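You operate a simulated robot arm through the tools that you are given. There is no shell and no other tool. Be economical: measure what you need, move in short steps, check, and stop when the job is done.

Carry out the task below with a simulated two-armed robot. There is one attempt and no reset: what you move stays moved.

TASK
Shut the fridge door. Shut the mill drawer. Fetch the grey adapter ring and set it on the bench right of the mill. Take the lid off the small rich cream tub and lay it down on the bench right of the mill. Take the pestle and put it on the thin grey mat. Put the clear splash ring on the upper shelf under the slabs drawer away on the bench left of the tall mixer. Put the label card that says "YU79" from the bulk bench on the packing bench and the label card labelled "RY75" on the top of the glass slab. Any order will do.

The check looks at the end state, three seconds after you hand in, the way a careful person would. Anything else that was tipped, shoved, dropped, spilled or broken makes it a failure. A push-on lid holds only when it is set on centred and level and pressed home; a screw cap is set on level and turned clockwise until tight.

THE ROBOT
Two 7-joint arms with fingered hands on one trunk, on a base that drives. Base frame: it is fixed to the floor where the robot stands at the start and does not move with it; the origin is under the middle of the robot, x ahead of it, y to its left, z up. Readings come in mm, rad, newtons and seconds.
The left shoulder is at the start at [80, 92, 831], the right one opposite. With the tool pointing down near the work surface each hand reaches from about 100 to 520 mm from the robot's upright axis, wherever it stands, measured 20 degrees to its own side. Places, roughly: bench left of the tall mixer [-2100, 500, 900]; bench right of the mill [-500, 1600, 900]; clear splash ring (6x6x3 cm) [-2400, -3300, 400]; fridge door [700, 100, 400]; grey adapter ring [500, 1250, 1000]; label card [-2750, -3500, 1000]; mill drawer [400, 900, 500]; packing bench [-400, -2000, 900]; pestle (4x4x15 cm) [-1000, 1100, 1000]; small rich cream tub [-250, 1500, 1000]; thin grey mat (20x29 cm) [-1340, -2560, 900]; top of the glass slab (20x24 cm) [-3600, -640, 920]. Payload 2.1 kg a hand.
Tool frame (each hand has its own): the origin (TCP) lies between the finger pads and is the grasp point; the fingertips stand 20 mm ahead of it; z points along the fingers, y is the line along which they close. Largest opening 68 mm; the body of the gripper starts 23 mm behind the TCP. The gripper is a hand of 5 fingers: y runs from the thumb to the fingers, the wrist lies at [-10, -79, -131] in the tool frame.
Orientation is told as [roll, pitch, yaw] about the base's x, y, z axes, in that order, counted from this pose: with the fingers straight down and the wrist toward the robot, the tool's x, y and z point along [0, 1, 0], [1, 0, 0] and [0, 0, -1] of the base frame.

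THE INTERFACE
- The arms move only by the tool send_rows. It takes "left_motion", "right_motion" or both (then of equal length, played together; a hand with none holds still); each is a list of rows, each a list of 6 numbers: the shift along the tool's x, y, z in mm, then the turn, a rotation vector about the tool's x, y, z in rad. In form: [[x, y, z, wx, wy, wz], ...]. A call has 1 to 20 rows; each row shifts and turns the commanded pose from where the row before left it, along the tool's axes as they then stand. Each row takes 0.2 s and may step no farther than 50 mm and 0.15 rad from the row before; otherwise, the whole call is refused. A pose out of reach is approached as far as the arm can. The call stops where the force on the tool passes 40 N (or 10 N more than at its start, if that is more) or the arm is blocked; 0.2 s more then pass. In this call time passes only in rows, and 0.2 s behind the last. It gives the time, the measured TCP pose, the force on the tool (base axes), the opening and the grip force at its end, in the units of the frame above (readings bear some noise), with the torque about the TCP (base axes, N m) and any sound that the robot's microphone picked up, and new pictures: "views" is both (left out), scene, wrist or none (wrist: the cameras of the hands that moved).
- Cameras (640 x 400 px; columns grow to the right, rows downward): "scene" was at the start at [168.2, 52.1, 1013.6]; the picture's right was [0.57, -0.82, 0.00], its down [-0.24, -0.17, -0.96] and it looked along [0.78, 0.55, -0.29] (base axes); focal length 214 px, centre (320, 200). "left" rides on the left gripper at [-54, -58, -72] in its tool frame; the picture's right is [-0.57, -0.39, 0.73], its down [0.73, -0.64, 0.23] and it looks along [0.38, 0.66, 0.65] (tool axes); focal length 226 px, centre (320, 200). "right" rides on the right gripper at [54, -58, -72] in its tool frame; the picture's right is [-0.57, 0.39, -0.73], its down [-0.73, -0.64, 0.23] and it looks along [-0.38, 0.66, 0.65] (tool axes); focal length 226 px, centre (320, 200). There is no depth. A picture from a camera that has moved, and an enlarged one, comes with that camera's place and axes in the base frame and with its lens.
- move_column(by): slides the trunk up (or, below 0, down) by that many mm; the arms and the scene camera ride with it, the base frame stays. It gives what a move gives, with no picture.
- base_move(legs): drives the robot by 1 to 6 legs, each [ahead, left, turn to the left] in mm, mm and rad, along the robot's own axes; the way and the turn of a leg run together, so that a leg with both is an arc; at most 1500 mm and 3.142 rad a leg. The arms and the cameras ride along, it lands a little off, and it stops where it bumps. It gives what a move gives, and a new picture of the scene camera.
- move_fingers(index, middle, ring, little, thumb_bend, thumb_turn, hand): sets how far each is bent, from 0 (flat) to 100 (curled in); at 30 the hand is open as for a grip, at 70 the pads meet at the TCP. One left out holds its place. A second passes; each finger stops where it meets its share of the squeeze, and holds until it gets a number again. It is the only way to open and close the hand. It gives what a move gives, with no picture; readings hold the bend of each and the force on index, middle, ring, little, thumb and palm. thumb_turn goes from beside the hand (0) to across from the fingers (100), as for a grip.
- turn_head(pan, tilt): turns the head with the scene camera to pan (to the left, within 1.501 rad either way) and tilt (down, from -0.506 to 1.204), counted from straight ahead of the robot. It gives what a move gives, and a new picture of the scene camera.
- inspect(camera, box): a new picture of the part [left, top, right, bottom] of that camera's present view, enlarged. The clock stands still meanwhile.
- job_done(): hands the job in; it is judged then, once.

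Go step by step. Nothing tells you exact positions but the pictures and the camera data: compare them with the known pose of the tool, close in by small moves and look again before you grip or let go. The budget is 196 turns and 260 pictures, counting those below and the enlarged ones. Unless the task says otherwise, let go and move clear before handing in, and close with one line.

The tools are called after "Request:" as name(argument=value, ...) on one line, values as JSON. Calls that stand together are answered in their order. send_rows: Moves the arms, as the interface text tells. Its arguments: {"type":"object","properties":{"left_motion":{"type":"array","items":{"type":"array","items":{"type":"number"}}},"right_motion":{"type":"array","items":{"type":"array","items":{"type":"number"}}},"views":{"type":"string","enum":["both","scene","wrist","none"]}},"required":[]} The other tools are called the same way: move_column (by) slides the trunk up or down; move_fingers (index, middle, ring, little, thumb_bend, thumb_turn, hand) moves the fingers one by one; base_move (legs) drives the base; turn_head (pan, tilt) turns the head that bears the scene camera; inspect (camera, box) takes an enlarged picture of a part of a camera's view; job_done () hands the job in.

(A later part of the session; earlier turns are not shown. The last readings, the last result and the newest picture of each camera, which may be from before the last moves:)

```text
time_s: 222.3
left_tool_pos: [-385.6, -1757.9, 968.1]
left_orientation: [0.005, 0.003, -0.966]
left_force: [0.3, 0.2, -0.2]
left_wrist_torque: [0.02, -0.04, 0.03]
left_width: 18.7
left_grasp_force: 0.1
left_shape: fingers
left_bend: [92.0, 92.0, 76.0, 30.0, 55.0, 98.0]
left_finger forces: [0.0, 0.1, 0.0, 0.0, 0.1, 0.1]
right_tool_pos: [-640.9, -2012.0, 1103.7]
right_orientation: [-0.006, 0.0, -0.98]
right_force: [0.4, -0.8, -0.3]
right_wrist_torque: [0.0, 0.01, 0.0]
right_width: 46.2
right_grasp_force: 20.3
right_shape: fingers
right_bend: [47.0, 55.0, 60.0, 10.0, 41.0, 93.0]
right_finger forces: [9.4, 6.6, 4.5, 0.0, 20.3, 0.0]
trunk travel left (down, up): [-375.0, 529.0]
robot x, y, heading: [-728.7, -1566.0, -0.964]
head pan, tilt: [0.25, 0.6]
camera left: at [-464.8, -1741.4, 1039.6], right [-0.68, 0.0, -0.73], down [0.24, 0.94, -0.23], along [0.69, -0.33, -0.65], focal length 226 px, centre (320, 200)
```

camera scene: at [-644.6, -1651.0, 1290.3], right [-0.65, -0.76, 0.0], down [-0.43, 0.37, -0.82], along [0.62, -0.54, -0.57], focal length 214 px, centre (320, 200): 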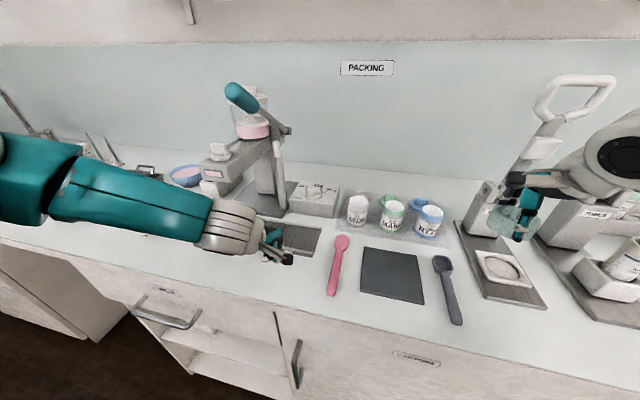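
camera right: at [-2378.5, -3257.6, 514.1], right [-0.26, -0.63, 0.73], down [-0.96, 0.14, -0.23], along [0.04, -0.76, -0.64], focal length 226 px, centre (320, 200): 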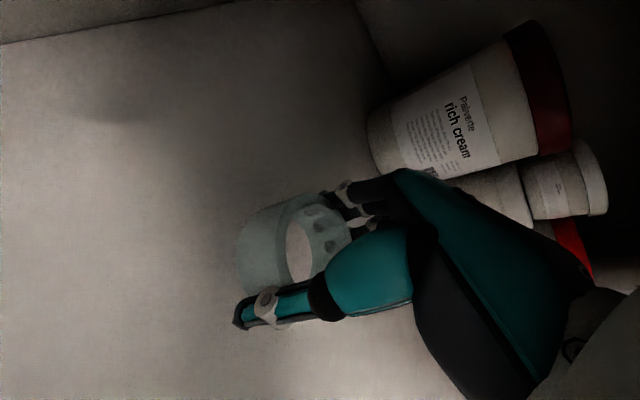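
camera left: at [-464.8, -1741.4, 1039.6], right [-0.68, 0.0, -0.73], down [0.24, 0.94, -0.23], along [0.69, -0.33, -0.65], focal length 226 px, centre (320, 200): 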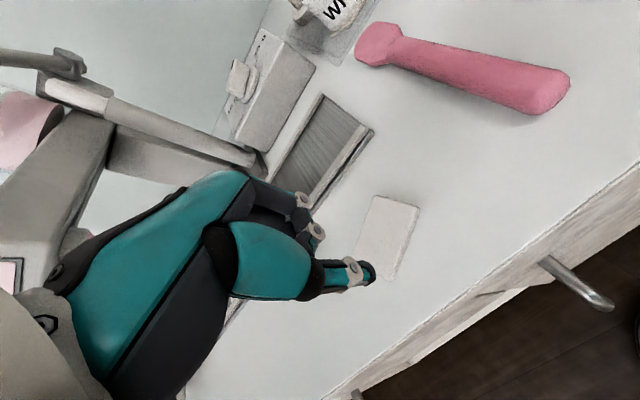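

YU79 lies on the packing bench. I'll raise and open the left hand, back off, turn round and cross to the bench by the tall mixer with the ring.

Request:
send_rows(left_motion=[[0, -20, -40, 0, 0, 0], [0, -20, -40, 0, 0, 0], [0, -20, -40, 0, 0, 0]], views="none")

Request:
move_fingers(hand="left", index=30, middle=30, ring=30, little=30, thumb_bend=30)

Request:
base_move(legs=[[-450, 0, 0], [0, 0, 3.14], [900, 150, 0]])

Request:
turn_head(pan=-0.2, tilt=0.55)

```text
time_s: 223.1
left_tool_pos: [-424.2, -1712.0, 1091.2]
left_orientation: [0.007, 0.001, -0.966]
left_force: [0.4, 0.3, 0.5]
left_wrist_torque: [-0.01, -0.01, 0.0]
left_width: 18.8
left_grasp_force: 0.1
left_shape: fingers
left_bend: [92.0, 92.0, 76.0, 30.0, 55.0, 98.0]
left_finger forces: [0.0, 0.1, 0.0, 0.1, 0.0, 0.0]
right_tool_pos: [-641.8, -2012.3, 1104.0]
right_orientation: [-0.005, 0.0, -0.979]
right_force: [-0.4, -0.6, -0.4]
right_wrist_torque: [0.02, -0.05, -0.02]
right_width: 46.4
right_grasp_force: 19.8
right_shape: fingers
right_bend: [47.0, 55.0, 60.0, 10.0, 41.0, 93.0]
right_finger forces: [9.4, 6.6, 4.4, 0.1, 20.3, 0.0]
trunk travel left (down, up): [-375.0, 529.0]
robot x, y, heading: [-726.5, -1565.1, -0.965]
head pan, tilt: [0.25, 0.6]
```

```text
time_s: 224.1
left_tool_pos: [-423.1, -1711.8, 1090.5]
left_orientation: [0.004, 0.001, -0.966]
left_force: [0.9, 0.1, 0.5]
left_wrist_torque: [0.01, -0.01, -0.03]
left_width: 62.0
left_grasp_force: 0.1
left_shape: fingers
left_bend: [30.0, 30.0, 30.0, 30.0, 30.0, 98.0]
left_finger forces: [0.1, 0.0, 0.0, 0.1, 0.0, 0.1]
right_tool_pos: [-642.4, -2012.4, 1104.1]
right_orientation: [-0.005, 0.0, -0.981]
right_force: [0.1, -0.2, 0.4]
right_wrist_torque: [0.0, 0.03, 0.02]
right_width: 46.2
right_grasp_force: 20.4
right_shape: fingers
right_bend: [47.0, 55.0, 60.0, 10.0, 41.0, 93.0]
right_finger forces: [9.3, 6.6, 4.4, 0.0, 20.2, 0.0]
trunk travel left (down, up): [-375.0, 529.0]
robot x, y, heading: [-728.8, -1565.8, -0.965]
head pan, tilt: [0.25, 0.6]
```

```text
time_s: 238.5
left_tool_pos: [-1918.6, -383.0, 1089.3]
left_orientation: [0.002, -0.001, 2.164]
left_force: [-0.1, -0.2, 0.8]
left_wrist_torque: [0.0, 0.0, -0.02]
left_width: 62.3
left_grasp_force: 0.1
left_shape: fingers
left_bend: [30.0, 30.0, 30.0, 30.0, 30.0, 98.0]
left_finger forces: [0.0, 0.0, 0.0, 0.0, 0.0, 0.0]
right_tool_pos: [-1694.7, -84.7, 1103.5]
right_orientation: [-0.004, 0.0, 2.146]
right_force: [-1.0, 0.2, 0.3]
right_wrist_torque: [0.04, 0.02, -0.01]
right_width: 45.4
right_grasp_force: 18.7
right_shape: fingers
right_bend: [48.0, 55.0, 61.0, 10.0, 41.0, 93.0]
right_finger forces: [9.0, 6.2, 4.2, 0.2, 19.3, 0.1]
trunk travel left (down, up): [-375.0, 529.0]
robot x, y, heading: [-1613.1, -533.4, 2.165]
head pan, tilt: [0.25, 0.6]
camera scene: at [-1698.2, -450.0, 1290.3], right [0.66, 0.75, 0.0], down [0.42, -0.38, -0.82], along [-0.62, 0.55, -0.57], focal length 214 px, centre (320, 200)
```

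scene: 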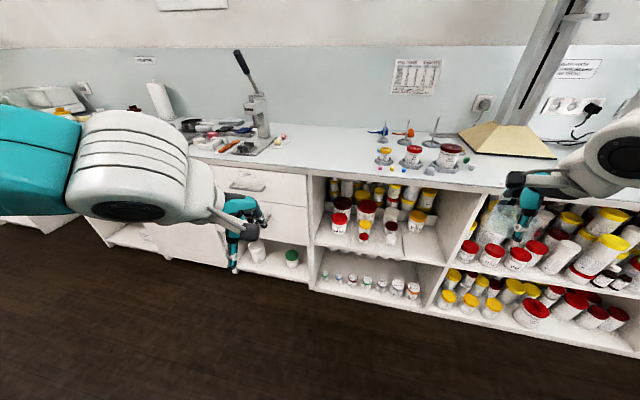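

```text
time_s: 239.4
left_tool_pos: [-1918.0, -382.5, 1090.9]
left_orientation: [0.004, 0.001, 2.165]
left_force: [0.9, -0.3, 0.1]
left_wrist_torque: [0.01, 0.01, 0.01]
left_width: 62.5
left_grasp_force: 0.1
left_shape: fingers
left_bend: [30.0, 30.0, 30.0, 30.0, 30.0, 98.0]
left_finger forces: [0.0, 0.1, 0.1, 0.0, 0.0, 0.0]
right_tool_pos: [-1695.0, -85.2, 1103.4]
right_orientation: [-0.005, 0.0, 2.147]
right_force: [0.5, 0.5, 0.1]
right_wrist_torque: [0.02, 0.0, 0.02]
right_width: 45.4
right_grasp_force: 19.0
right_shape: fingers
right_bend: [48.0, 55.0, 61.0, 10.0, 41.0, 93.0]
right_finger forces: [9.0, 6.3, 4.2, 0.0, 19.1, 0.0]
trunk travel left (down, up): [-375.0, 529.0]
robot x, y, heading: [-1611.0, -533.7, 2.165]
head pan, tilt: [-0.201, 0.55]
camera scene: at [-1666.6, -425.9, 1294.9], right [0.92, 0.39, 0.0], down [0.2, -0.48, -0.85], along [-0.33, 0.79, -0.52], focal length 214 px, centre (320, 200)
```

scene: 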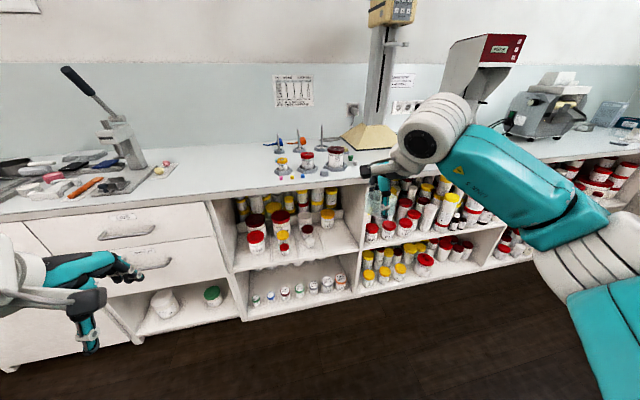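

Request:
inspect(camera="scene", box=[150, 100, 400, 220])

```text
2.56 times, centred on (275, 160) of scene
camera zoom: at [-1666.6, -425.9, 1294.9], right [0.92, 0.39, 0.0], down [0.2, -0.48, -0.85], along [-0.33, 0.79, -0.52], focal length 549 px, centre (435, 302)
```

zoom: 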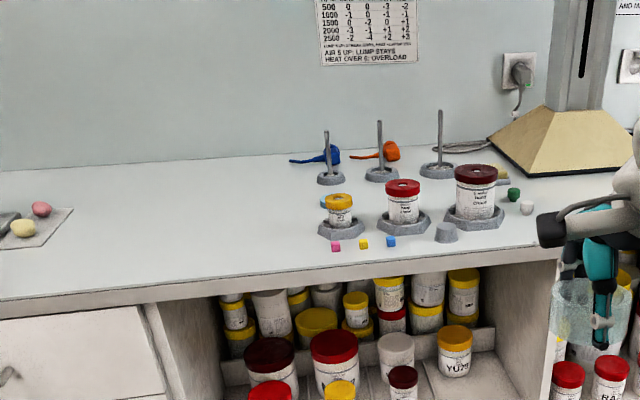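

The tall mixer's bench has a free area left of the small pots. I'll aim for about (-2234, 257).

Request:
base_move(legs=[[0, 255, 0.01], [570, 0, 0]])

Request:
turn_head(pan=-0.25, tilt=0.8)

Request:
inspect(camera="right", box=[0, 0, 640, 400])

```text
time_s: 244.0
left_tool_pos: [-2448.6, -71.3, 1089.8]
left_orientation: [0.003, 0.002, 2.181]
left_force: [-0.1, 0.1, -0.2]
left_wrist_torque: [-0.02, 0.0, -0.03]
left_width: 62.0
left_grasp_force: 0.2
left_shape: fingers
left_bend: [30.0, 30.0, 30.0, 30.0, 30.0, 98.0]
left_finger forces: [0.0, 0.0, 0.0, 0.1, 0.1, 0.0]
right_tool_pos: [-2232.4, 230.5, 1104.2]
right_orientation: [-0.006, 0.001, 2.167]
right_force: [0.7, -0.1, -0.2]
right_wrist_torque: [0.01, 0.04, -0.02]
right_width: 45.1
right_grasp_force: 19.4
right_shape: fingers
right_bend: [48.0, 55.0, 61.0, 10.0, 41.0, 93.0]
right_finger forces: [8.8, 6.3, 4.1, 0.0, 19.2, 0.0]
trunk travel left (down, up): [-375.0, 529.0]
robot x, y, heading: [-2140.1, -218.3, 2.185]
head pan, tilt: [-0.201, 0.55]
camera scene: at [-2197.2, -109.6, 1294.9], right [0.92, 0.4, 0.0], down [0.21, -0.48, -0.85], along [-0.34, 0.78, -0.52], focal length 214 px, centre (320, 200)
```

scene: 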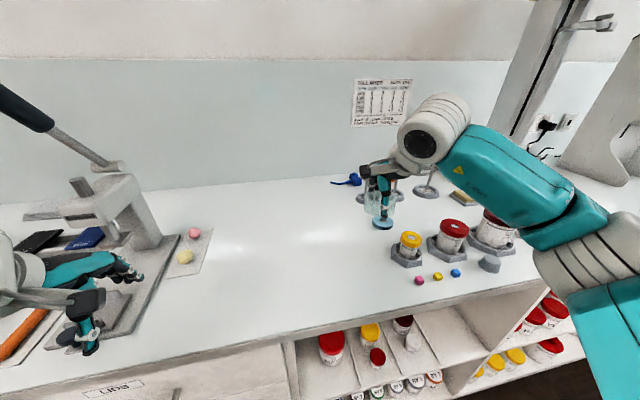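

```text
time_s: 244.8
left_tool_pos: [-2449.2, -71.5, 1090.7]
left_orientation: [0.003, 0.001, 2.182]
left_force: [0.7, 0.3, -0.2]
left_wrist_torque: [-0.01, 0.01, 0.0]
left_width: 61.9
left_grasp_force: 0.0
left_shape: fingers
left_bend: [30.0, 30.0, 30.0, 30.0, 30.0, 98.0]
left_finger forces: [0.0, 0.0, 0.1, 0.0, 0.0, 0.0]
right_tool_pos: [-2232.5, 230.2, 1103.2]
right_orientation: [-0.007, 0.0, 2.166]
right_force: [0.6, 0.8, 0.5]
right_wrist_torque: [0.01, -0.01, 0.0]
right_width: 45.4
right_grasp_force: 19.7
right_shape: fingers
right_bend: [48.0, 55.0, 61.0, 10.0, 41.0, 93.0]
right_finger forces: [8.8, 6.3, 4.2, 0.1, 19.2, 0.0]
trunk travel left (down, up): [-375.0, 529.0]
robot x, y, heading: [-2139.5, -215.9, 2.181]
head pan, tilt: [-0.25, 0.799]
camera scene: at [-2189.8, -116.6, 1273.5], right [0.93, 0.36, 0.0], down [0.26, -0.67, -0.7], along [-0.25, 0.65, -0.72], focal length 214 px, centre (320, 200)
```

scene: 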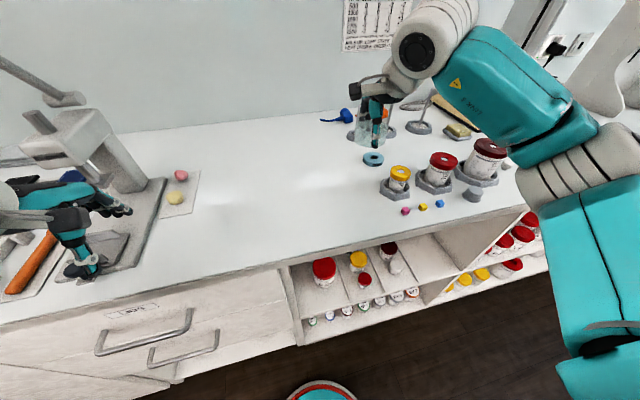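

```text
1.00 times, centred on (320, 200) of right (not enlarged: the box is as wide or as high as the picture)
camera zoom: at [-2244.5, 150.8, 1175.1], right [0.25, 0.64, 0.73], down [0.97, -0.12, -0.23], along [-0.06, 0.76, -0.64], focal length 226 px, centre (320, 200)
```

zoom: 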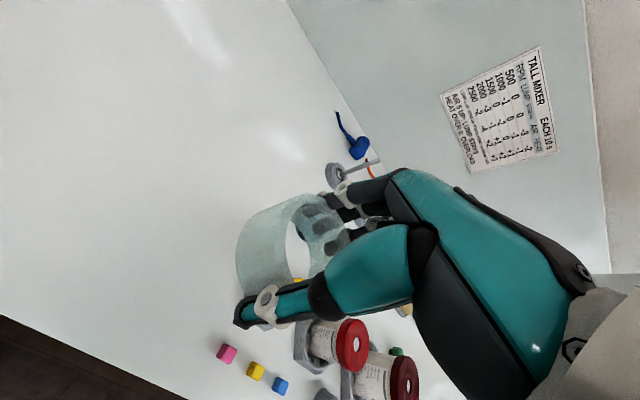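

The "TALL MIXER" sign confirms the place, and below the hand is clear bench. I'll move 30 mm further in and lower the ring.

Request:
send_rows(right_motion=[[0, 28, 30, 0, 0, 0], [0, 0, 40, 0, 0, 0], [0, 0, 40, 0, 0, 0], [0, 0, 40, 0, 0, 0]], views="both")

```text
time_s: 245.8
left_tool_pos: [-2448.9, -71.2, 1090.7]
left_orientation: [0.003, 0.001, 2.182]
left_force: [0.3, 0.0, 0.1]
left_wrist_torque: [0.03, -0.03, -0.01]
left_width: 62.0
left_grasp_force: 0.0
left_shape: fingers
left_bend: [30.0, 30.0, 30.0, 30.0, 30.0, 98.0]
left_finger forces: [0.0, 0.1, 0.1, 0.0, 0.0, 0.0]
right_tool_pos: [-2246.9, 253.8, 950.5]
right_orientation: [-0.007, -0.001, 2.165]
right_force: [-0.2, 0.0, -0.5]
right_wrist_torque: [-0.01, -0.02, 0.04]
right_width: 44.9
right_grasp_force: 18.5
right_shape: fingers
right_bend: [48.0, 56.0, 61.0, 10.0, 42.0, 93.0]
right_finger forces: [8.7, 6.3, 4.2, 0.0, 18.8, 0.0]
trunk travel left (down, up): [-375.0, 529.0]
robot x, y, heading: [-2139.7, -219.1, 2.18]
head pan, tilt: [-0.25, 0.799]
camera scene: at [-2189.8, -116.6, 1273.5], right [0.93, 0.36, 0.0], down [0.26, -0.67, -0.7], along [-0.25, 0.65, -0.72], focal length 214 px, centre (320, 200)
camera right: at [-2259.8, 174.2, 1022.3], right [0.25, 0.64, 0.73], down [0.97, -0.12, -0.22], along [-0.06, 0.76, -0.64], focal length 226 px, centre (320, 200)
```

scene: 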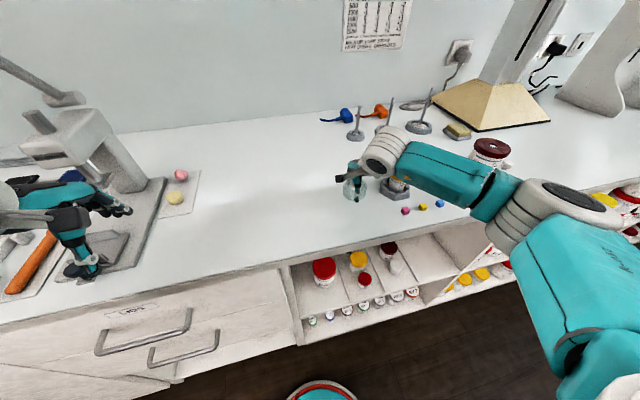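
right: 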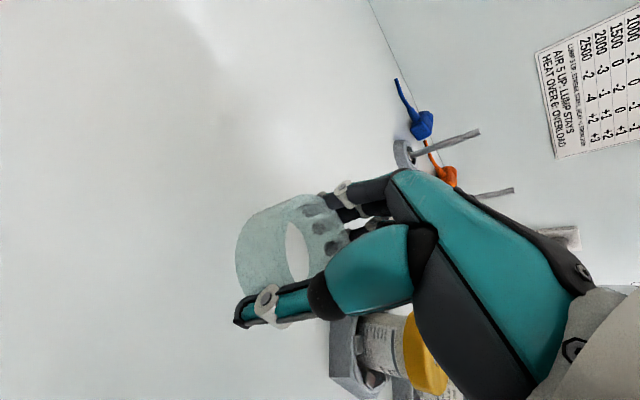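

Request:
send_rows(right_motion=[[15, 0, 8, 0, 0, 0], [0, 0, 6, 0, 0, 0], [0, 0, 4, 0, 0, 0], [0, 0, 3, 0, 0, 0], [0, 0, 3, 0, 0, 0], [0, 0, 3, 0, 0, 0]], views="wrist")

```text
time_s: 247.2
left_tool_pos: [-2449.7, -72.6, 1089.8]
left_orientation: [0.004, 0.0, 2.182]
left_force: [0.5, 0.3, 0.6]
left_wrist_torque: [0.01, 0.01, -0.05]
left_width: 62.1
left_grasp_force: 0.1
left_shape: fingers
left_bend: [30.0, 30.0, 30.0, 30.0, 30.0, 98.0]
left_finger forces: [0.0, 0.1, 0.0, 0.0, 0.0, 0.0]
right_tool_pos: [-2259.1, 245.5, 927.7]
right_orientation: [-0.004, -0.002, 2.165]
right_force: [1.5, 0.3, 7.0]
right_wrist_torque: [0.13, 0.01, 0.0]
right_width: 45.2
right_grasp_force: 20.3
right_shape: fingers
right_bend: [48.0, 56.0, 61.0, 10.0, 41.0, 93.0]
right_finger forces: [8.8, 6.4, 4.6, 0.0, 20.7, 0.0]
trunk travel left (down, up): [-375.0, 529.0]
robot x, y, heading: [-2141.7, -218.0, 2.185]
head pan, tilt: [-0.25, 0.799]
camera right: at [-2271.8, 166.0, 998.3], right [0.25, 0.63, 0.73], down [0.97, -0.12, -0.23], along [-0.06, 0.76, -0.64], focal length 226 px, centre (320, 200)
```

right: 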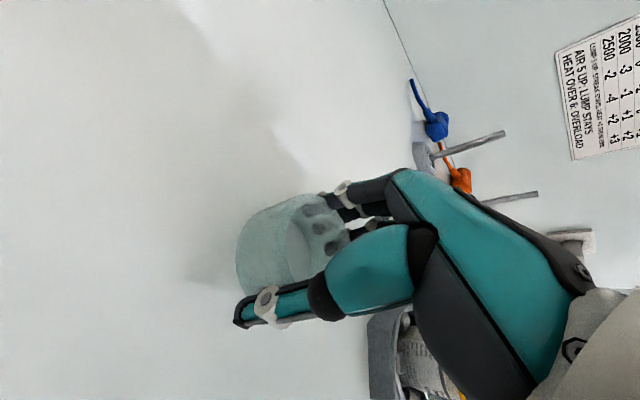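

Touching the bench with light force. I'll open and lift away.

Request:
move_fingers(hand="right", index=12, middle=12, ring=12, little=12, thumb_bend=12)

Request:
send_rows(right_motion=[[0, 0, -25, 0, 0, 0], [0, 0, -40, 0, 0, 0], [0, 0, -40, 0, 0, 0], [0, 0, -40, 0, 0, 0]], views="both")

```text
time_s: 248.2
left_tool_pos: [-2448.1, -72.1, 1090.9]
left_orientation: [0.003, 0.0, 2.181]
left_force: [-0.3, 0.6, 0.1]
left_wrist_torque: [0.01, 0.0, 0.0]
left_width: 62.0
left_grasp_force: 0.1
left_shape: fingers
left_bend: [30.0, 30.0, 30.0, 30.0, 30.0, 98.0]
left_finger forces: [0.0, 0.0, 0.1, 0.0, 0.1, 0.0]
right_tool_pos: [-2258.6, 245.2, 925.8]
right_orientation: [-0.006, 0.001, 2.166]
right_force: [-0.8, 0.6, -0.1]
right_wrist_torque: [0.01, -0.02, -0.01]
right_width: 87.9
right_grasp_force: 0.0
right_shape: fingers
right_bend: [12.0, 12.0, 12.0, 12.0, 12.0, 98.0]
right_finger forces: [0.0, 0.1, 0.1, 0.0, 0.0, 0.0]
trunk travel left (down, up): [-375.0, 529.0]
robot x, y, heading: [-2140.0, -214.1, 2.185]
head pan, tilt: [-0.25, 0.799]
```

```text
time_s: 249.2
left_tool_pos: [-2449.7, -71.2, 1089.3]
left_orientation: [0.002, 0.0, 2.181]
left_force: [0.5, -0.2, -0.6]
left_wrist_torque: [0.0, 0.0, -0.01]
left_width: 62.0
left_grasp_force: 0.0
left_shape: fingers
left_bend: [30.0, 30.0, 30.0, 30.0, 30.0, 98.0]
left_finger forces: [0.0, 0.0, 0.1, 0.0, 0.0, 0.0]
right_tool_pos: [-2262.0, 245.3, 1069.8]
right_orientation: [-0.009, 0.002, 2.166]
right_force: [-0.1, 0.0, -0.6]
right_wrist_torque: [0.0, 0.0, 0.02]
right_width: 88.2
right_grasp_force: 0.0
right_shape: fingers
right_bend: [12.0, 12.0, 12.0, 12.0, 12.0, 98.0]
right_finger forces: [0.0, 0.0, 0.0, 0.1, 0.0, 0.0]
trunk travel left (down, up): [-375.0, 529.0]
robot x, y, heading: [-2144.1, -219.2, 2.188]
head pan, tilt: [-0.25, 0.799]
camera scene: at [-2189.9, -116.7, 1273.5], right [0.93, 0.36, 0.0], down [0.26, -0.67, -0.7], along [-0.25, 0.65, -0.72], focal length 214 px, centre (320, 200)
camera right: at [-2275.2, 166.2, 1142.3], right [0.25, 0.64, 0.73], down [0.97, -0.12, -0.22], along [-0.06, 0.76, -0.64], focal length 226 px, centre (320, 200)
```

scene: 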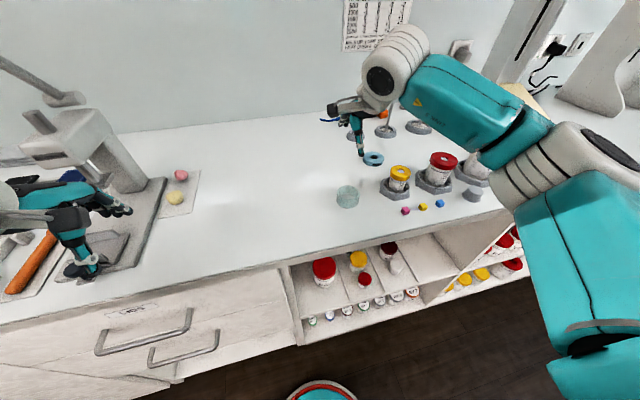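
right: 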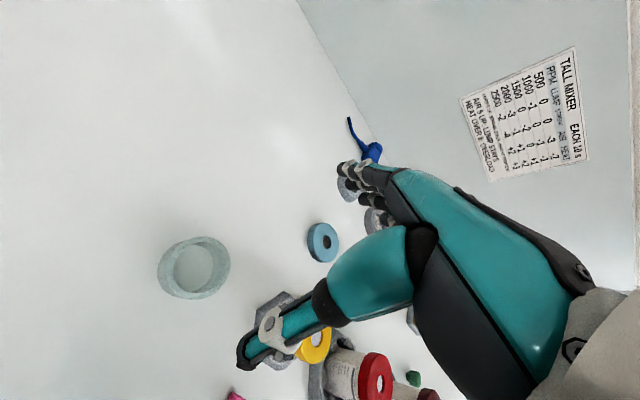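

The splash ring is placed. Last is the RY75 card: I'll back off, turn round and cross to the right end of the bulk bench.

Request:
base_move(legs=[[-450, 0, 0], [0, 0, 3.14], [1050, 0, 0], [0, -1480, 0], [0, -1420, 0]])

Request:
turn_head(pan=0.15, tilt=0.65)

```text
time_s: 278.0
left_tool_pos: [-3323.4, -3297.9, 1089.7]
left_orientation: [0.004, -0.001, -0.933]
left_force: [0.3, -0.3, -0.5]
left_wrist_torque: [0.01, -0.01, -0.03]
left_width: 62.0
left_grasp_force: 0.0
left_shape: fingers
left_bend: [30.0, 30.0, 30.0, 30.0, 30.0, 98.0]
left_finger forces: [0.0, 0.0, 0.0, 0.0, 0.0, 0.1]
right_tool_pos: [-3502.3, -3620.7, 1069.9]
right_orientation: [-0.004, 0.0, -0.948]
right_force: [0.5, 0.3, 0.1]
right_wrist_torque: [-0.02, -0.01, -0.03]
right_width: 88.1
right_grasp_force: 0.0
right_shape: fingers
right_bend: [12.0, 12.0, 12.0, 12.0, 12.0, 98.0]
right_finger forces: [0.0, 0.0, 0.0, 0.1, 0.0, 0.1]
trunk travel left (down, up): [-375.0, 529.0]
robot x, y, heading: [-3634.0, -3162.7, -0.932]
head pan, tilt: [-0.25, 0.799]
camera scene: at [-3585.4, -3263.4, 1273.5], right [-0.92, -0.38, 0.0], down [-0.27, 0.66, -0.7], along [0.27, -0.64, -0.72], focal length 214 px, centre (320, 200)
```

scene: 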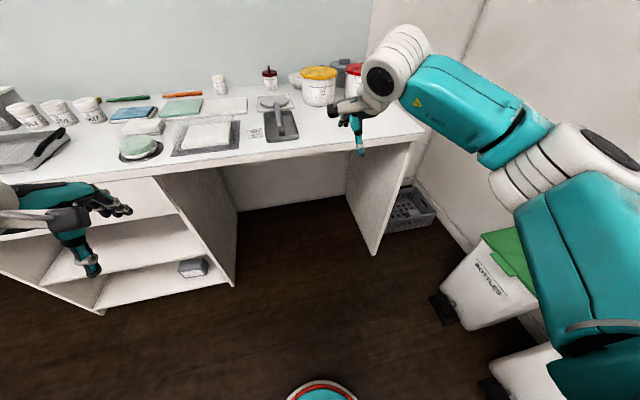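

```text
time_s: 278.9
left_tool_pos: [-3322.6, -3297.4, 1088.9]
left_orientation: [0.004, 0.001, -0.932]
left_force: [-1.4, 0.6, -0.5]
left_wrist_torque: [0.02, 0.0, -0.01]
left_width: 62.2
left_grasp_force: 0.2
left_shape: fingers
left_bend: [30.0, 30.0, 30.0, 30.0, 30.0, 98.0]
left_finger forces: [0.0, 0.0, 0.1, 0.1, 0.0, 0.1]
right_tool_pos: [-3501.5, -3620.2, 1069.0]
right_orientation: [-0.006, 0.0, -0.947]
right_force: [-0.5, 0.3, 1.2]
right_wrist_torque: [-0.01, -0.02, -0.01]
right_width: 88.2
right_grasp_force: 0.2
right_shape: fingers
right_bend: [12.0, 12.0, 12.0, 12.0, 12.0, 98.0]
right_finger forces: [0.0, 0.0, 0.0, 0.1, 0.0, 0.0]
trunk travel left (down, up): [-375.0, 529.0]
robot x, y, heading: [-3633.2, -3158.1, -0.931]
head pan, tilt: [0.15, 0.649]
camera scene: at [-3554.4, -3249.9, 1286.0], right [-0.7, -0.71, 0.0], down [-0.43, 0.43, -0.8], along [0.57, -0.56, -0.6], focal length 214 px, centre (320, 200)
```

scene: 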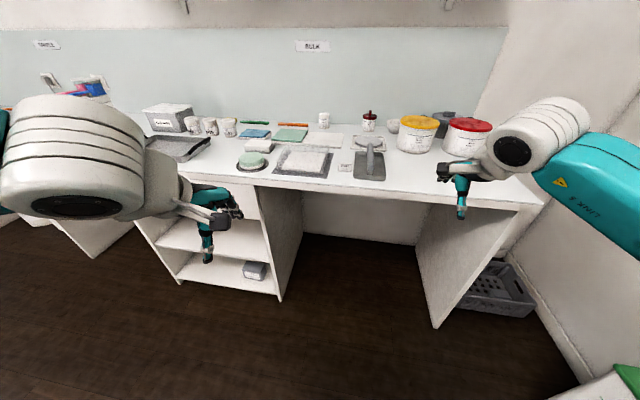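

Request:
inspect(camera="scene", box=[260, 120, 420, 200])

```text
4.00 times, centred on (340, 160) of scene
camera zoom: at [-3554.4, -3249.9, 1286.0], right [-0.7, -0.71, 0.0], down [-0.43, 0.43, -0.8], along [0.57, -0.56, -0.6], focal length 858 px, centre (240, 360)
```

zoom: 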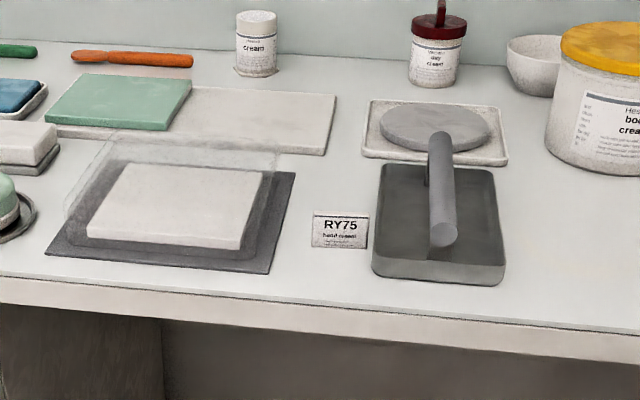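

There's enough room around the RY75 card for a pinch from above. I'll lift and retract the right hand, and position for the left hand.

Request:
send_rows(right_motion=[[0, -35, -20, 0, 0, 0], [0, -35, -20, 0, 0, 0], [0, -35, -20, 0, 0, 0], [0, -35, -20, 0, 0, 0]], left_motion=[[-12, 35, 0, 0, 0, 0], [-12, 36, 0, 0, 0, 0], [-11, 36, 0, 0, 0, 0], [-11, 36, 0, 0, 0, 0]], views="none")

Request:
move_fingers(hand="left", ring=100, little=100, thumb_bend=25)

Request:
base_move(legs=[[0, -65, -0.035], [360, 0, 0]])

Request:
inspect(camera="left", box=[0, 0, 640, 400])

```text
time_s: 279.9
left_tool_pos: [-3274.0, -3439.7, 1089.7]
left_orientation: [0.004, 0.001, -0.932]
left_force: [-0.2, 0.2, 0.2]
left_wrist_torque: [0.0, 0.01, 0.01]
left_width: 62.0
left_grasp_force: 0.0
left_shape: fingers
left_bend: [30.0, 30.0, 30.0, 30.0, 30.0, 98.0]
left_finger forces: [0.1, 0.0, 0.0, 0.0, 0.1, 0.0]
right_tool_pos: [-3585.0, -3504.5, 1149.8]
right_orientation: [-0.008, 0.002, -0.95]
right_force: [-0.5, 0.2, 0.0]
right_wrist_torque: [0.03, 0.06, -0.01]
right_width: 88.1
right_grasp_force: 0.1
right_shape: fingers
right_bend: [12.0, 12.0, 12.0, 12.0, 12.0, 98.0]
right_finger forces: [0.1, 0.0, 0.0, 0.0, 0.1, 0.0]
trunk travel left (down, up): [-375.0, 529.0]
robot x, y, heading: [-3637.9, -3160.5, -0.926]
head pan, tilt: [0.15, 0.649]
```

```text
time_s: 280.9
left_tool_pos: [-3274.3, -3438.7, 1089.4]
left_orientation: [0.004, 0.0, -0.932]
left_force: [-0.4, -0.3, 0.3]
left_wrist_torque: [-0.01, -0.02, 0.01]
left_width: 64.5
left_grasp_force: 0.0
left_shape: fingers
left_bend: [30.0, 30.0, 100.0, 100.0, 25.0, 98.0]
left_finger forces: [0.0, 0.1, 0.0, 0.1, 0.0, 0.0]
right_tool_pos: [-3583.1, -3505.3, 1150.4]
right_orientation: [-0.005, -0.001, -0.946]
right_force: [-0.3, 0.3, 0.5]
right_wrist_torque: [-0.03, -0.03, 0.02]
right_width: 88.1
right_grasp_force: 0.0
right_shape: fingers
right_bend: [12.0, 12.0, 12.0, 12.0, 12.0, 98.0]
right_finger forces: [0.0, 0.1, 0.1, 0.0, 0.0, 0.0]
trunk travel left (down, up): [-375.0, 529.0]
robot x, y, heading: [-3633.2, -3160.6, -0.931]
head pan, tilt: [0.15, 0.649]
```

```text
time_s: 283.8
left_tool_pos: [-3131.1, -3786.3, 1089.0]
left_orientation: [0.004, -0.001, -0.969]
left_force: [-0.5, -0.4, -0.3]
left_wrist_torque: [0.03, -0.03, 0.0]
left_width: 64.7
left_grasp_force: 0.0
left_shape: fingers
left_bend: [30.0, 30.0, 100.0, 100.0, 25.0, 98.0]
left_finger forces: [0.1, 0.1, 0.0, 0.0, 0.1, 0.0]
right_tool_pos: [-3442.5, -3842.1, 1149.8]
right_orientation: [-0.004, -0.001, -0.984]
right_force: [-0.1, 0.7, -0.8]
right_wrist_torque: [0.0, 0.01, 0.02]
right_width: 88.2
right_grasp_force: 0.1
right_shape: fingers
right_bend: [12.0, 12.0, 12.0, 12.0, 12.0, 98.0]
right_finger forces: [0.0, 0.0, 0.0, 0.0, 0.0, 0.0]
trunk travel left (down, up): [-375.0, 529.0]
robot x, y, heading: [-3484.4, -3489.8, -0.966]
head pan, tilt: [0.15, 0.649]
camera scene: at [-3404.2, -3587.5, 1286.1], right [-0.73, -0.69, 0.0], down [-0.41, 0.44, -0.8], along [0.55, -0.58, -0.6], focal length 214 px, centre (320, 200)
```

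scene: 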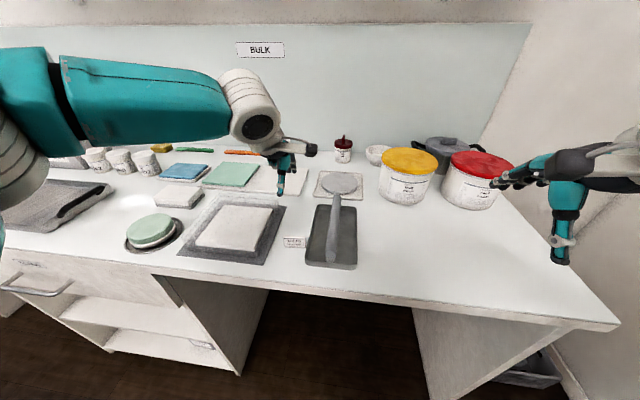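

```text
1.00 times, centred on (320, 200) of left (not enlarged: the box is as wide or as high as the picture)
camera zoom: at [-3209.4, -3769.7, 1160.9], right [-0.68, 0.0, -0.73], down [0.24, 0.94, -0.23], along [0.69, -0.33, -0.65], focal length 226 px, centre (320, 200)
```

zoom: 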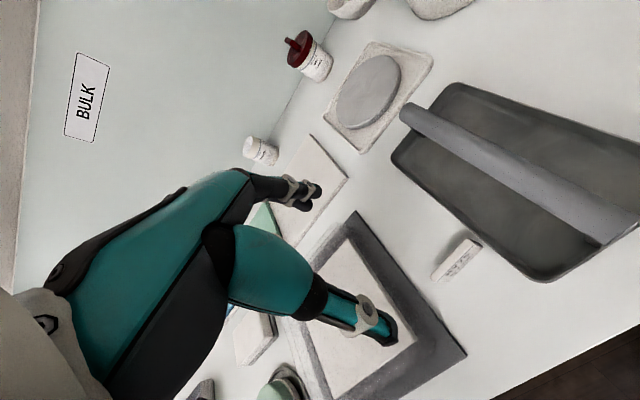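

The card is 7 mm off centre. I'll restore the ring finger for a three-finger pinch, correct and descend.

Request:
move_fingers(hand="left", ring=30)

Request:
send_rows(left_motion=[[-7, -2, 40, 0, 0, 0], [0, 0, 40, 0, 0, 0], [0, 0, 40, 0, 0, 0]], views="wrist")

```text
time_s: 284.8
left_tool_pos: [-3132.2, -3786.7, 1088.3]
left_orientation: [0.003, -0.001, -0.967]
left_force: [0.4, 0.1, 0.4]
left_wrist_torque: [0.03, 0.01, -0.02]
left_width: 64.6
left_grasp_force: 0.0
left_shape: fingers
left_bend: [30.0, 30.0, 30.0, 100.0, 25.0, 98.0]
left_finger forces: [0.1, 0.0, 0.1, 0.0, 0.1, 0.1]
right_tool_pos: [-3443.9, -3840.8, 1149.0]
right_orientation: [-0.004, 0.0, -0.983]
right_force: [-0.4, 0.1, -0.2]
right_wrist_torque: [0.01, -0.02, 0.01]
right_width: 88.1
right_grasp_force: 0.1
right_shape: fingers
right_bend: [12.0, 12.0, 12.0, 12.0, 12.0, 98.0]
right_finger forces: [0.1, 0.0, 0.1, 0.0, 0.0, 0.0]
trunk travel left (down, up): [-375.0, 529.0]
robot x, y, heading: [-3483.2, -3496.4, -0.966]
head pan, tilt: [0.15, 0.649]
```

```text
time_s: 285.6
left_tool_pos: [-3139.3, -3787.3, 968.0]
left_orientation: [0.004, 0.001, -0.966]
left_force: [0.0, 0.6, 0.4]
left_wrist_torque: [0.0, -0.03, 0.0]
left_width: 65.0
left_grasp_force: 0.2
left_shape: fingers
left_bend: [30.0, 30.0, 30.0, 100.0, 25.0, 98.0]
left_finger forces: [0.0, 0.1, 0.0, 0.0, 0.0, 0.1]
right_tool_pos: [-3442.7, -3841.2, 1149.1]
right_orientation: [-0.005, 0.001, -0.984]
right_force: [-0.3, -0.2, 0.3]
right_wrist_torque: [0.01, 0.0, 0.06]
right_width: 88.3
right_grasp_force: 0.1
right_shape: fingers
right_bend: [12.0, 12.0, 12.0, 12.0, 12.0, 98.0]
right_finger forces: [0.0, 0.0, 0.0, 0.0, 0.0, 0.0]
trunk travel left (down, up): [-375.0, 529.0]
robot x, y, heading: [-3481.3, -3500.7, -0.967]
head pan, tilt: [0.15, 0.649]
camera left: at [-3217.0, -3770.6, 1039.0], right [-0.68, 0.0, -0.73], down [0.24, 0.94, -0.23], along [0.69, -0.33, -0.65], focal length 226 px, centre (320, 200)
```

left: 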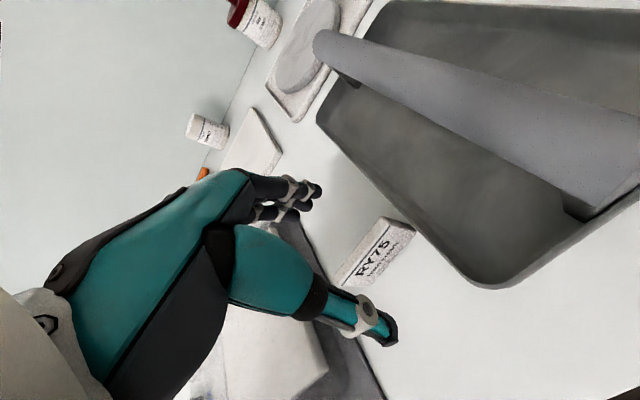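

It matches the earlier approach. I'll go down to grip height and close.

Request:
send_rows(left_motion=[[0, 0, 20, 0, 0, 0], [0, 0, 12, 0, 0, 0], [0, 0, 6, 0, 0, 0]], views="none")

Request:
move_fingers(hand="left", index=80, middle=80, ring=80, thumb_bend=78)

Request:
send_rows(left_motion=[[0, 0, -15, 0, 0, 0], [0, 0, -30, 0, 0, 0]], views="wrist")

```text
time_s: 286.4
left_tool_pos: [-3136.6, -3773.1, 940.0]
left_orientation: [0.002, 0.0, -0.968]
left_force: [0.0, 0.0, -0.1]
left_wrist_torque: [0.0, 0.03, 0.04]
left_width: 64.8
left_grasp_force: 0.1
left_shape: fingers
left_bend: [30.0, 30.0, 30.0, 100.0, 25.0, 98.0]
left_finger forces: [0.1, 0.1, 0.0, 0.1, 0.0, 0.0]
left hand out of reach, approached as far as the arm can: row 1, 2, 3
right_tool_pos: [-3442.4, -3841.6, 1151.0]
right_orientation: [-0.004, 0.001, -0.984]
right_force: [0.1, -0.6, -0.1]
right_wrist_torque: [0.02, -0.04, 0.01]
right_width: 88.1
right_grasp_force: 0.0
right_shape: fingers
right_bend: [12.0, 12.0, 12.0, 12.0, 12.0, 98.0]
right_finger forces: [0.0, 0.1, 0.0, 0.0, 0.1, 0.0]
trunk travel left (down, up): [-375.0, 529.0]
robot x, y, heading: [-3483.9, -3495.7, -0.96]
head pan, tilt: [0.15, 0.649]
```

```text
time_s: 287.4
left_tool_pos: [-3137.9, -3773.6, 939.5]
left_orientation: [0.003, -0.001, -0.969]
left_force: [0.3, -0.1, 0.4]
left_wrist_torque: [-0.01, 0.02, -0.02]
left_width: 0.0
left_grasp_force: 8.6
left_shape: fingers
left_bend: [78.0, 79.0, 80.0, 100.0, 65.0, 94.0]
left_finger forces: [6.3, 2.7, 0.1, 0.0, 9.1, 0.1]
right_tool_pos: [-3442.9, -3841.8, 1149.8]
right_orientation: [-0.005, -0.001, -0.985]
right_force: [-0.2, -0.3, -0.4]
right_wrist_torque: [0.01, -0.02, 0.03]
right_width: 88.2
right_grasp_force: 0.1
right_shape: fingers
right_bend: [12.0, 12.0, 12.0, 12.0, 12.0, 98.0]
right_finger forces: [0.1, 0.0, 0.1, 0.1, 0.0, 0.0]
trunk travel left (down, up): [-375.0, 529.0]
robot x, y, heading: [-3478.7, -3495.3, -0.965]
head pan, tilt: [0.15, 0.649]
```

```text
time_s: 288.0
left_tool_pos: [-3136.1, -3772.1, 986.1]
left_orientation: [0.005, 0.002, -0.969]
left_force: [-0.5, -0.7, -0.9]
left_wrist_torque: [-0.01, -0.01, 0.03]
left_width: 0.0
left_grasp_force: 9.6
left_shape: fingers
left_bend: [78.0, 79.0, 80.0, 100.0, 65.0, 94.0]
left_finger forces: [6.5, 2.6, 0.0, 0.0, 9.2, 0.1]
right_tool_pos: [-3443.2, -3842.3, 1151.1]
right_orientation: [-0.006, 0.001, -0.985]
right_force: [-0.1, -0.1, 0.3]
right_wrist_torque: [0.02, 0.01, 0.0]
right_width: 88.1
right_grasp_force: 0.1
right_shape: fingers
right_bend: [12.0, 12.0, 12.0, 12.0, 12.0, 98.0]
right_finger forces: [0.1, 0.1, 0.0, 0.0, 0.0, 0.0]
trunk travel left (down, up): [-375.0, 529.0]
robot x, y, heading: [-3482.1, -3492.0, -0.965]
head pan, tilt: [0.15, 0.649]
camera left: at [-3213.5, -3754.1, 1058.0], right [-0.68, 0.0, -0.73], down [0.24, 0.94, -0.23], along [0.69, -0.33, -0.65], focal length 226 px, centre (320, 200)
```

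left: 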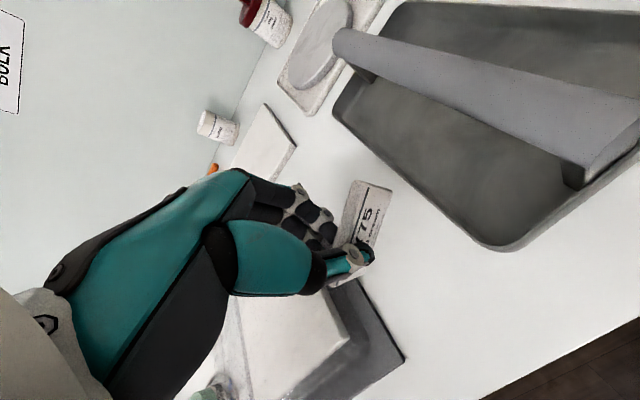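

RY75 is in hand. I'll raise it, back off, turn round and cross to the glass slab.

Request:
send_rows(left_motion=[[0, -10, -35, 0, 0, 0], [0, -20, -35, 0, 0, 0], [0, -30, -35, 0, 0, 0]], views="none")

Request:
base_move(legs=[[-500, 0, 0], [0, 0, 3.14], [0, -800, 0], [900, -800, 0]])

Request:
turn_head(pan=0.2, tilt=0.55)

```text
time_s: 288.8
left_tool_pos: [-3169.4, -3722.4, 1089.2]
left_orientation: [0.006, 0.002, -0.968]
left_force: [1.1, 0.1, 0.7]
left_wrist_torque: [-0.01, -0.01, 0.03]
left_width: 0.0
left_grasp_force: 9.2
left_shape: fingers
left_bend: [78.0, 80.0, 80.0, 100.0, 65.0, 94.0]
left_finger forces: [6.7, 2.3, 0.0, 0.0, 9.1, 0.1]
right_tool_pos: [-3443.1, -3842.1, 1151.2]
right_orientation: [-0.006, 0.0, -0.984]
right_force: [-0.4, -0.3, 0.8]
right_wrist_torque: [-0.03, 0.0, 0.03]
right_width: 88.2
right_grasp_force: 0.0
right_shape: fingers
right_bend: [12.0, 12.0, 12.0, 12.0, 12.0, 98.0]
right_finger forces: [0.0, 0.0, 0.0, 0.0, 0.0, 0.1]
trunk travel left (down, up): [-375.0, 529.0]
robot x, y, heading: [-3480.4, -3497.5, -0.967]
head pan, tilt: [0.15, 0.649]
```

```text
time_s: 308.7
left_tool_pos: [-3213.4, -1209.8, 1089.3]
left_orientation: [0.004, 0.0, 2.133]
left_force: [0.1, -0.2, 0.1]
left_wrist_torque: [0.01, 0.0, -0.02]
left_width: 0.1
left_grasp_force: 8.8
left_shape: fingers
left_bend: [78.0, 80.0, 80.0, 100.0, 66.0, 94.0]
left_finger forces: [6.4, 1.9, 0.0, 0.1, 8.5, 0.0]
right_tool_pos: [-2933.8, -1102.3, 1149.4]
right_orientation: [-0.006, 0.0, 2.116]
right_force: [-0.3, 0.5, -0.2]
right_wrist_torque: [0.0, -0.03, 0.0]
right_width: 88.0
right_grasp_force: 0.0
right_shape: fingers
right_bend: [12.0, 12.0, 12.0, 12.0, 12.0, 98.0]
right_finger forces: [0.0, 0.0, 0.1, 0.1, 0.0, 0.0]
trunk travel left (down, up): [-375.0, 529.0]
robot x, y, heading: [-2910.3, -1449.3, 2.137]
head pan, tilt: [0.15, 0.649]
camera scene: at [-2983.3, -1357.3, 1286.1], right [0.76, 0.66, 0.0], down [0.4, -0.46, -0.8], along [-0.52, 0.6, -0.6], focal length 214 px, centre (320, 200)
```

scene: 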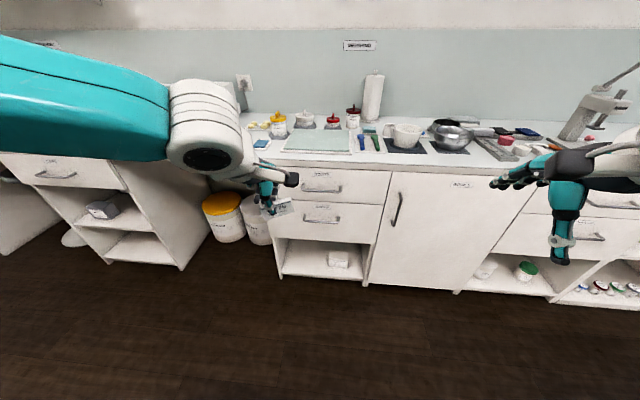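

```text
time_s: 309.4
left_tool_pos: [-3213.1, -1209.8, 1087.8]
left_orientation: [0.003, -0.001, 2.133]
left_force: [-0.3, -0.2, -0.5]
left_wrist_torque: [0.04, -0.03, 0.02]
left_width: 0.1
left_grasp_force: 9.1
left_shape: fingers
left_bend: [78.0, 80.0, 80.0, 100.0, 66.0, 94.0]
left_finger forces: [6.4, 1.9, 0.1, 0.0, 8.5, 0.0]
right_tool_pos: [-2933.2, -1101.9, 1149.2]
right_orientation: [-0.004, 0.0, 2.116]
right_force: [-0.5, 0.1, -1.1]
right_wrist_torque: [0.0, 0.02, 0.03]
right_width: 88.2
right_grasp_force: 0.1
right_shape: fingers
right_bend: [12.0, 12.0, 12.0, 12.0, 12.0, 98.0]
right_finger forces: [0.1, 0.0, 0.0, 0.1, 0.0, 0.1]
trunk travel left (down, up): [-375.0, 529.0]
robot x, y, heading: [-2909.8, -1448.9, 2.136]
head pan, tilt: [0.201, 0.55]
camera scene: at [-2988.6, -1358.2, 1294.8], right [0.72, 0.69, 0.0], down [0.36, -0.38, -0.85], along [-0.59, 0.61, -0.52], focal length 214 px, centre (320, 200)
```

scene: 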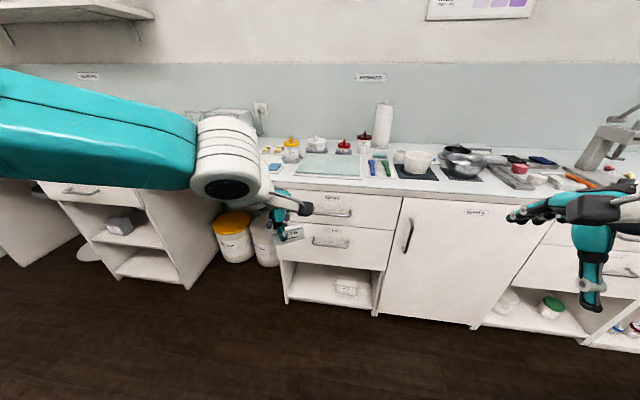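

Request:
inspect(camera="scene", box=[240, 120, 440, 210])

```text
3.20 times, centred on (340, 165) of scene
camera zoom: at [-2988.6, -1358.2, 1294.8], right [0.72, 0.69, 0.0], down [0.36, -0.38, -0.85], along [-0.59, 0.61, -0.52], focal length 686 px, centre (256, 312)
```

zoom: 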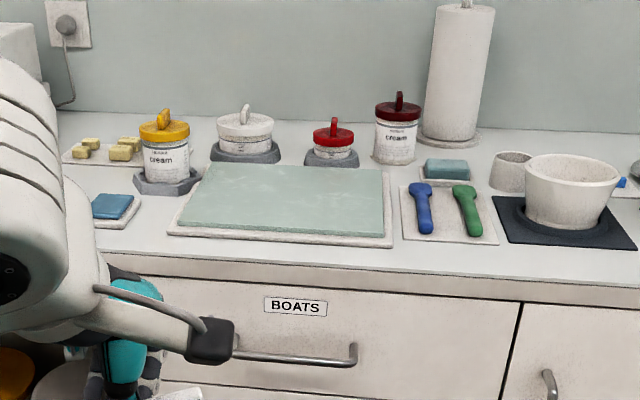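

The slab is clear, centred at about (-3600, -667). I'll drive over to it.

Request:
base_move(legs=[[615, 35, 0]])

Request:
turn_head(pan=0.3, tilt=0.75)

Request:
inspect(camera="left", box=[0, 0, 640, 400])

```text
time_s: 312.8
left_tool_pos: [-3574.4, -717.3, 1087.4]
left_orientation: [0.004, 0.002, 2.142]
left_force: [-0.1, -0.2, 0.3]
left_wrist_torque: [0.0, 0.01, 0.01]
left_width: 0.3
left_grasp_force: 8.6
left_shape: fingers
left_bend: [78.0, 80.0, 80.0, 100.0, 66.0, 94.0]
left_finger forces: [6.4, 2.0, 0.1, 0.1, 8.4, 0.0]
right_tool_pos: [-3295.5, -608.0, 1150.0]
right_orientation: [-0.004, -0.001, 2.126]
right_force: [-0.2, -0.6, -0.7]
right_wrist_torque: [-0.01, 0.0, -0.02]
right_width: 88.3
right_grasp_force: 0.0
right_shape: fingers
right_bend: [12.0, 12.0, 12.0, 12.0, 12.0, 98.0]
right_finger forces: [0.0, 0.0, 0.1, 0.1, 0.0, 0.1]
trunk travel left (down, up): [-375.0, 529.0]
robot x, y, heading: [-3264.8, -953.7, 2.146]
head pan, tilt: [0.201, 0.55]
camera scene: at [-3348.2, -864.0, 1294.9], right [0.71, 0.7, 0.0], down [0.37, -0.37, -0.85], along [-0.6, 0.61, -0.52], focal length 214 px, centre (320, 200)
```

scene: 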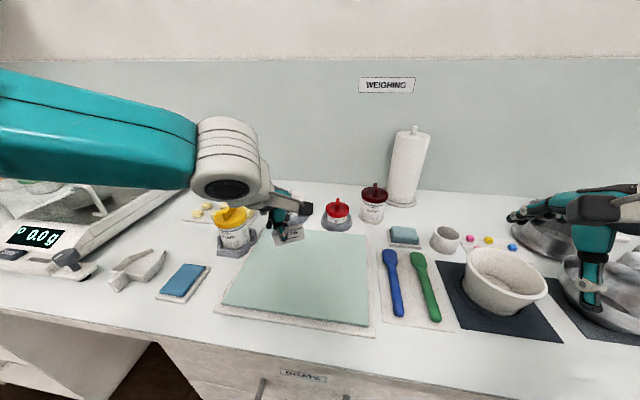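

```text
time_s: 313.5
left_tool_pos: [-3573.9, -716.8, 1088.8]
left_orientation: [0.002, 0.0, 2.145]
left_force: [-0.7, -0.1, -0.2]
left_wrist_torque: [-0.02, -0.02, -0.01]
left_width: 0.0
left_grasp_force: 8.4
left_shape: fingers
left_bend: [78.0, 80.0, 80.0, 100.0, 66.0, 94.0]
left_finger forces: [6.4, 1.9, 0.0, 0.1, 8.5, 0.0]
right_tool_pos: [-3295.3, -608.8, 1149.4]
right_orientation: [-0.008, 0.001, 2.126]
right_force: [0.3, 0.4, 0.4]
right_wrist_torque: [-0.02, -0.01, 0.02]
right_width: 88.2
right_grasp_force: 0.0
right_shape: fingers
right_bend: [12.0, 12.0, 12.0, 12.0, 12.0, 98.0]
right_finger forces: [0.1, 0.0, 0.0, 0.0, 0.0, 0.0]
trunk travel left (down, up): [-375.0, 529.0]
robot x, y, heading: [-3264.4, -957.2, 2.148]
head pan, tilt: [0.3, 0.75]
camera scene: at [-3348.8, -875.1, 1277.5], right [0.64, 0.77, 0.0], down [0.52, -0.44, -0.73], along [-0.56, 0.47, -0.68], focal length 214 px, centre (320, 200)
```

scene: 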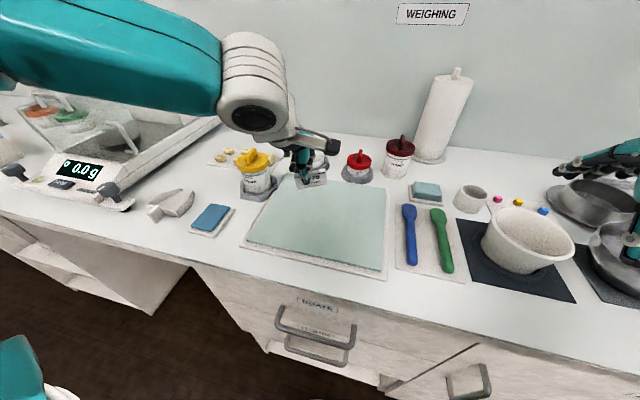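

```text
1.00 times, centred on (320, 200) of left (not enlarged: the box is as wide or as high as the picture)
camera zoom: at [-3496.0, -736.2, 1160.7], right [0.68, -0.02, -0.73], down [-0.27, -0.94, -0.23], along [-0.68, 0.35, -0.65], focal length 226 px, centre (320, 200)
```

zoom: 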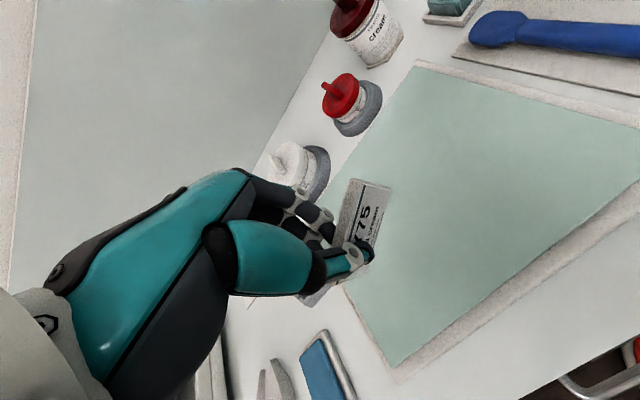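

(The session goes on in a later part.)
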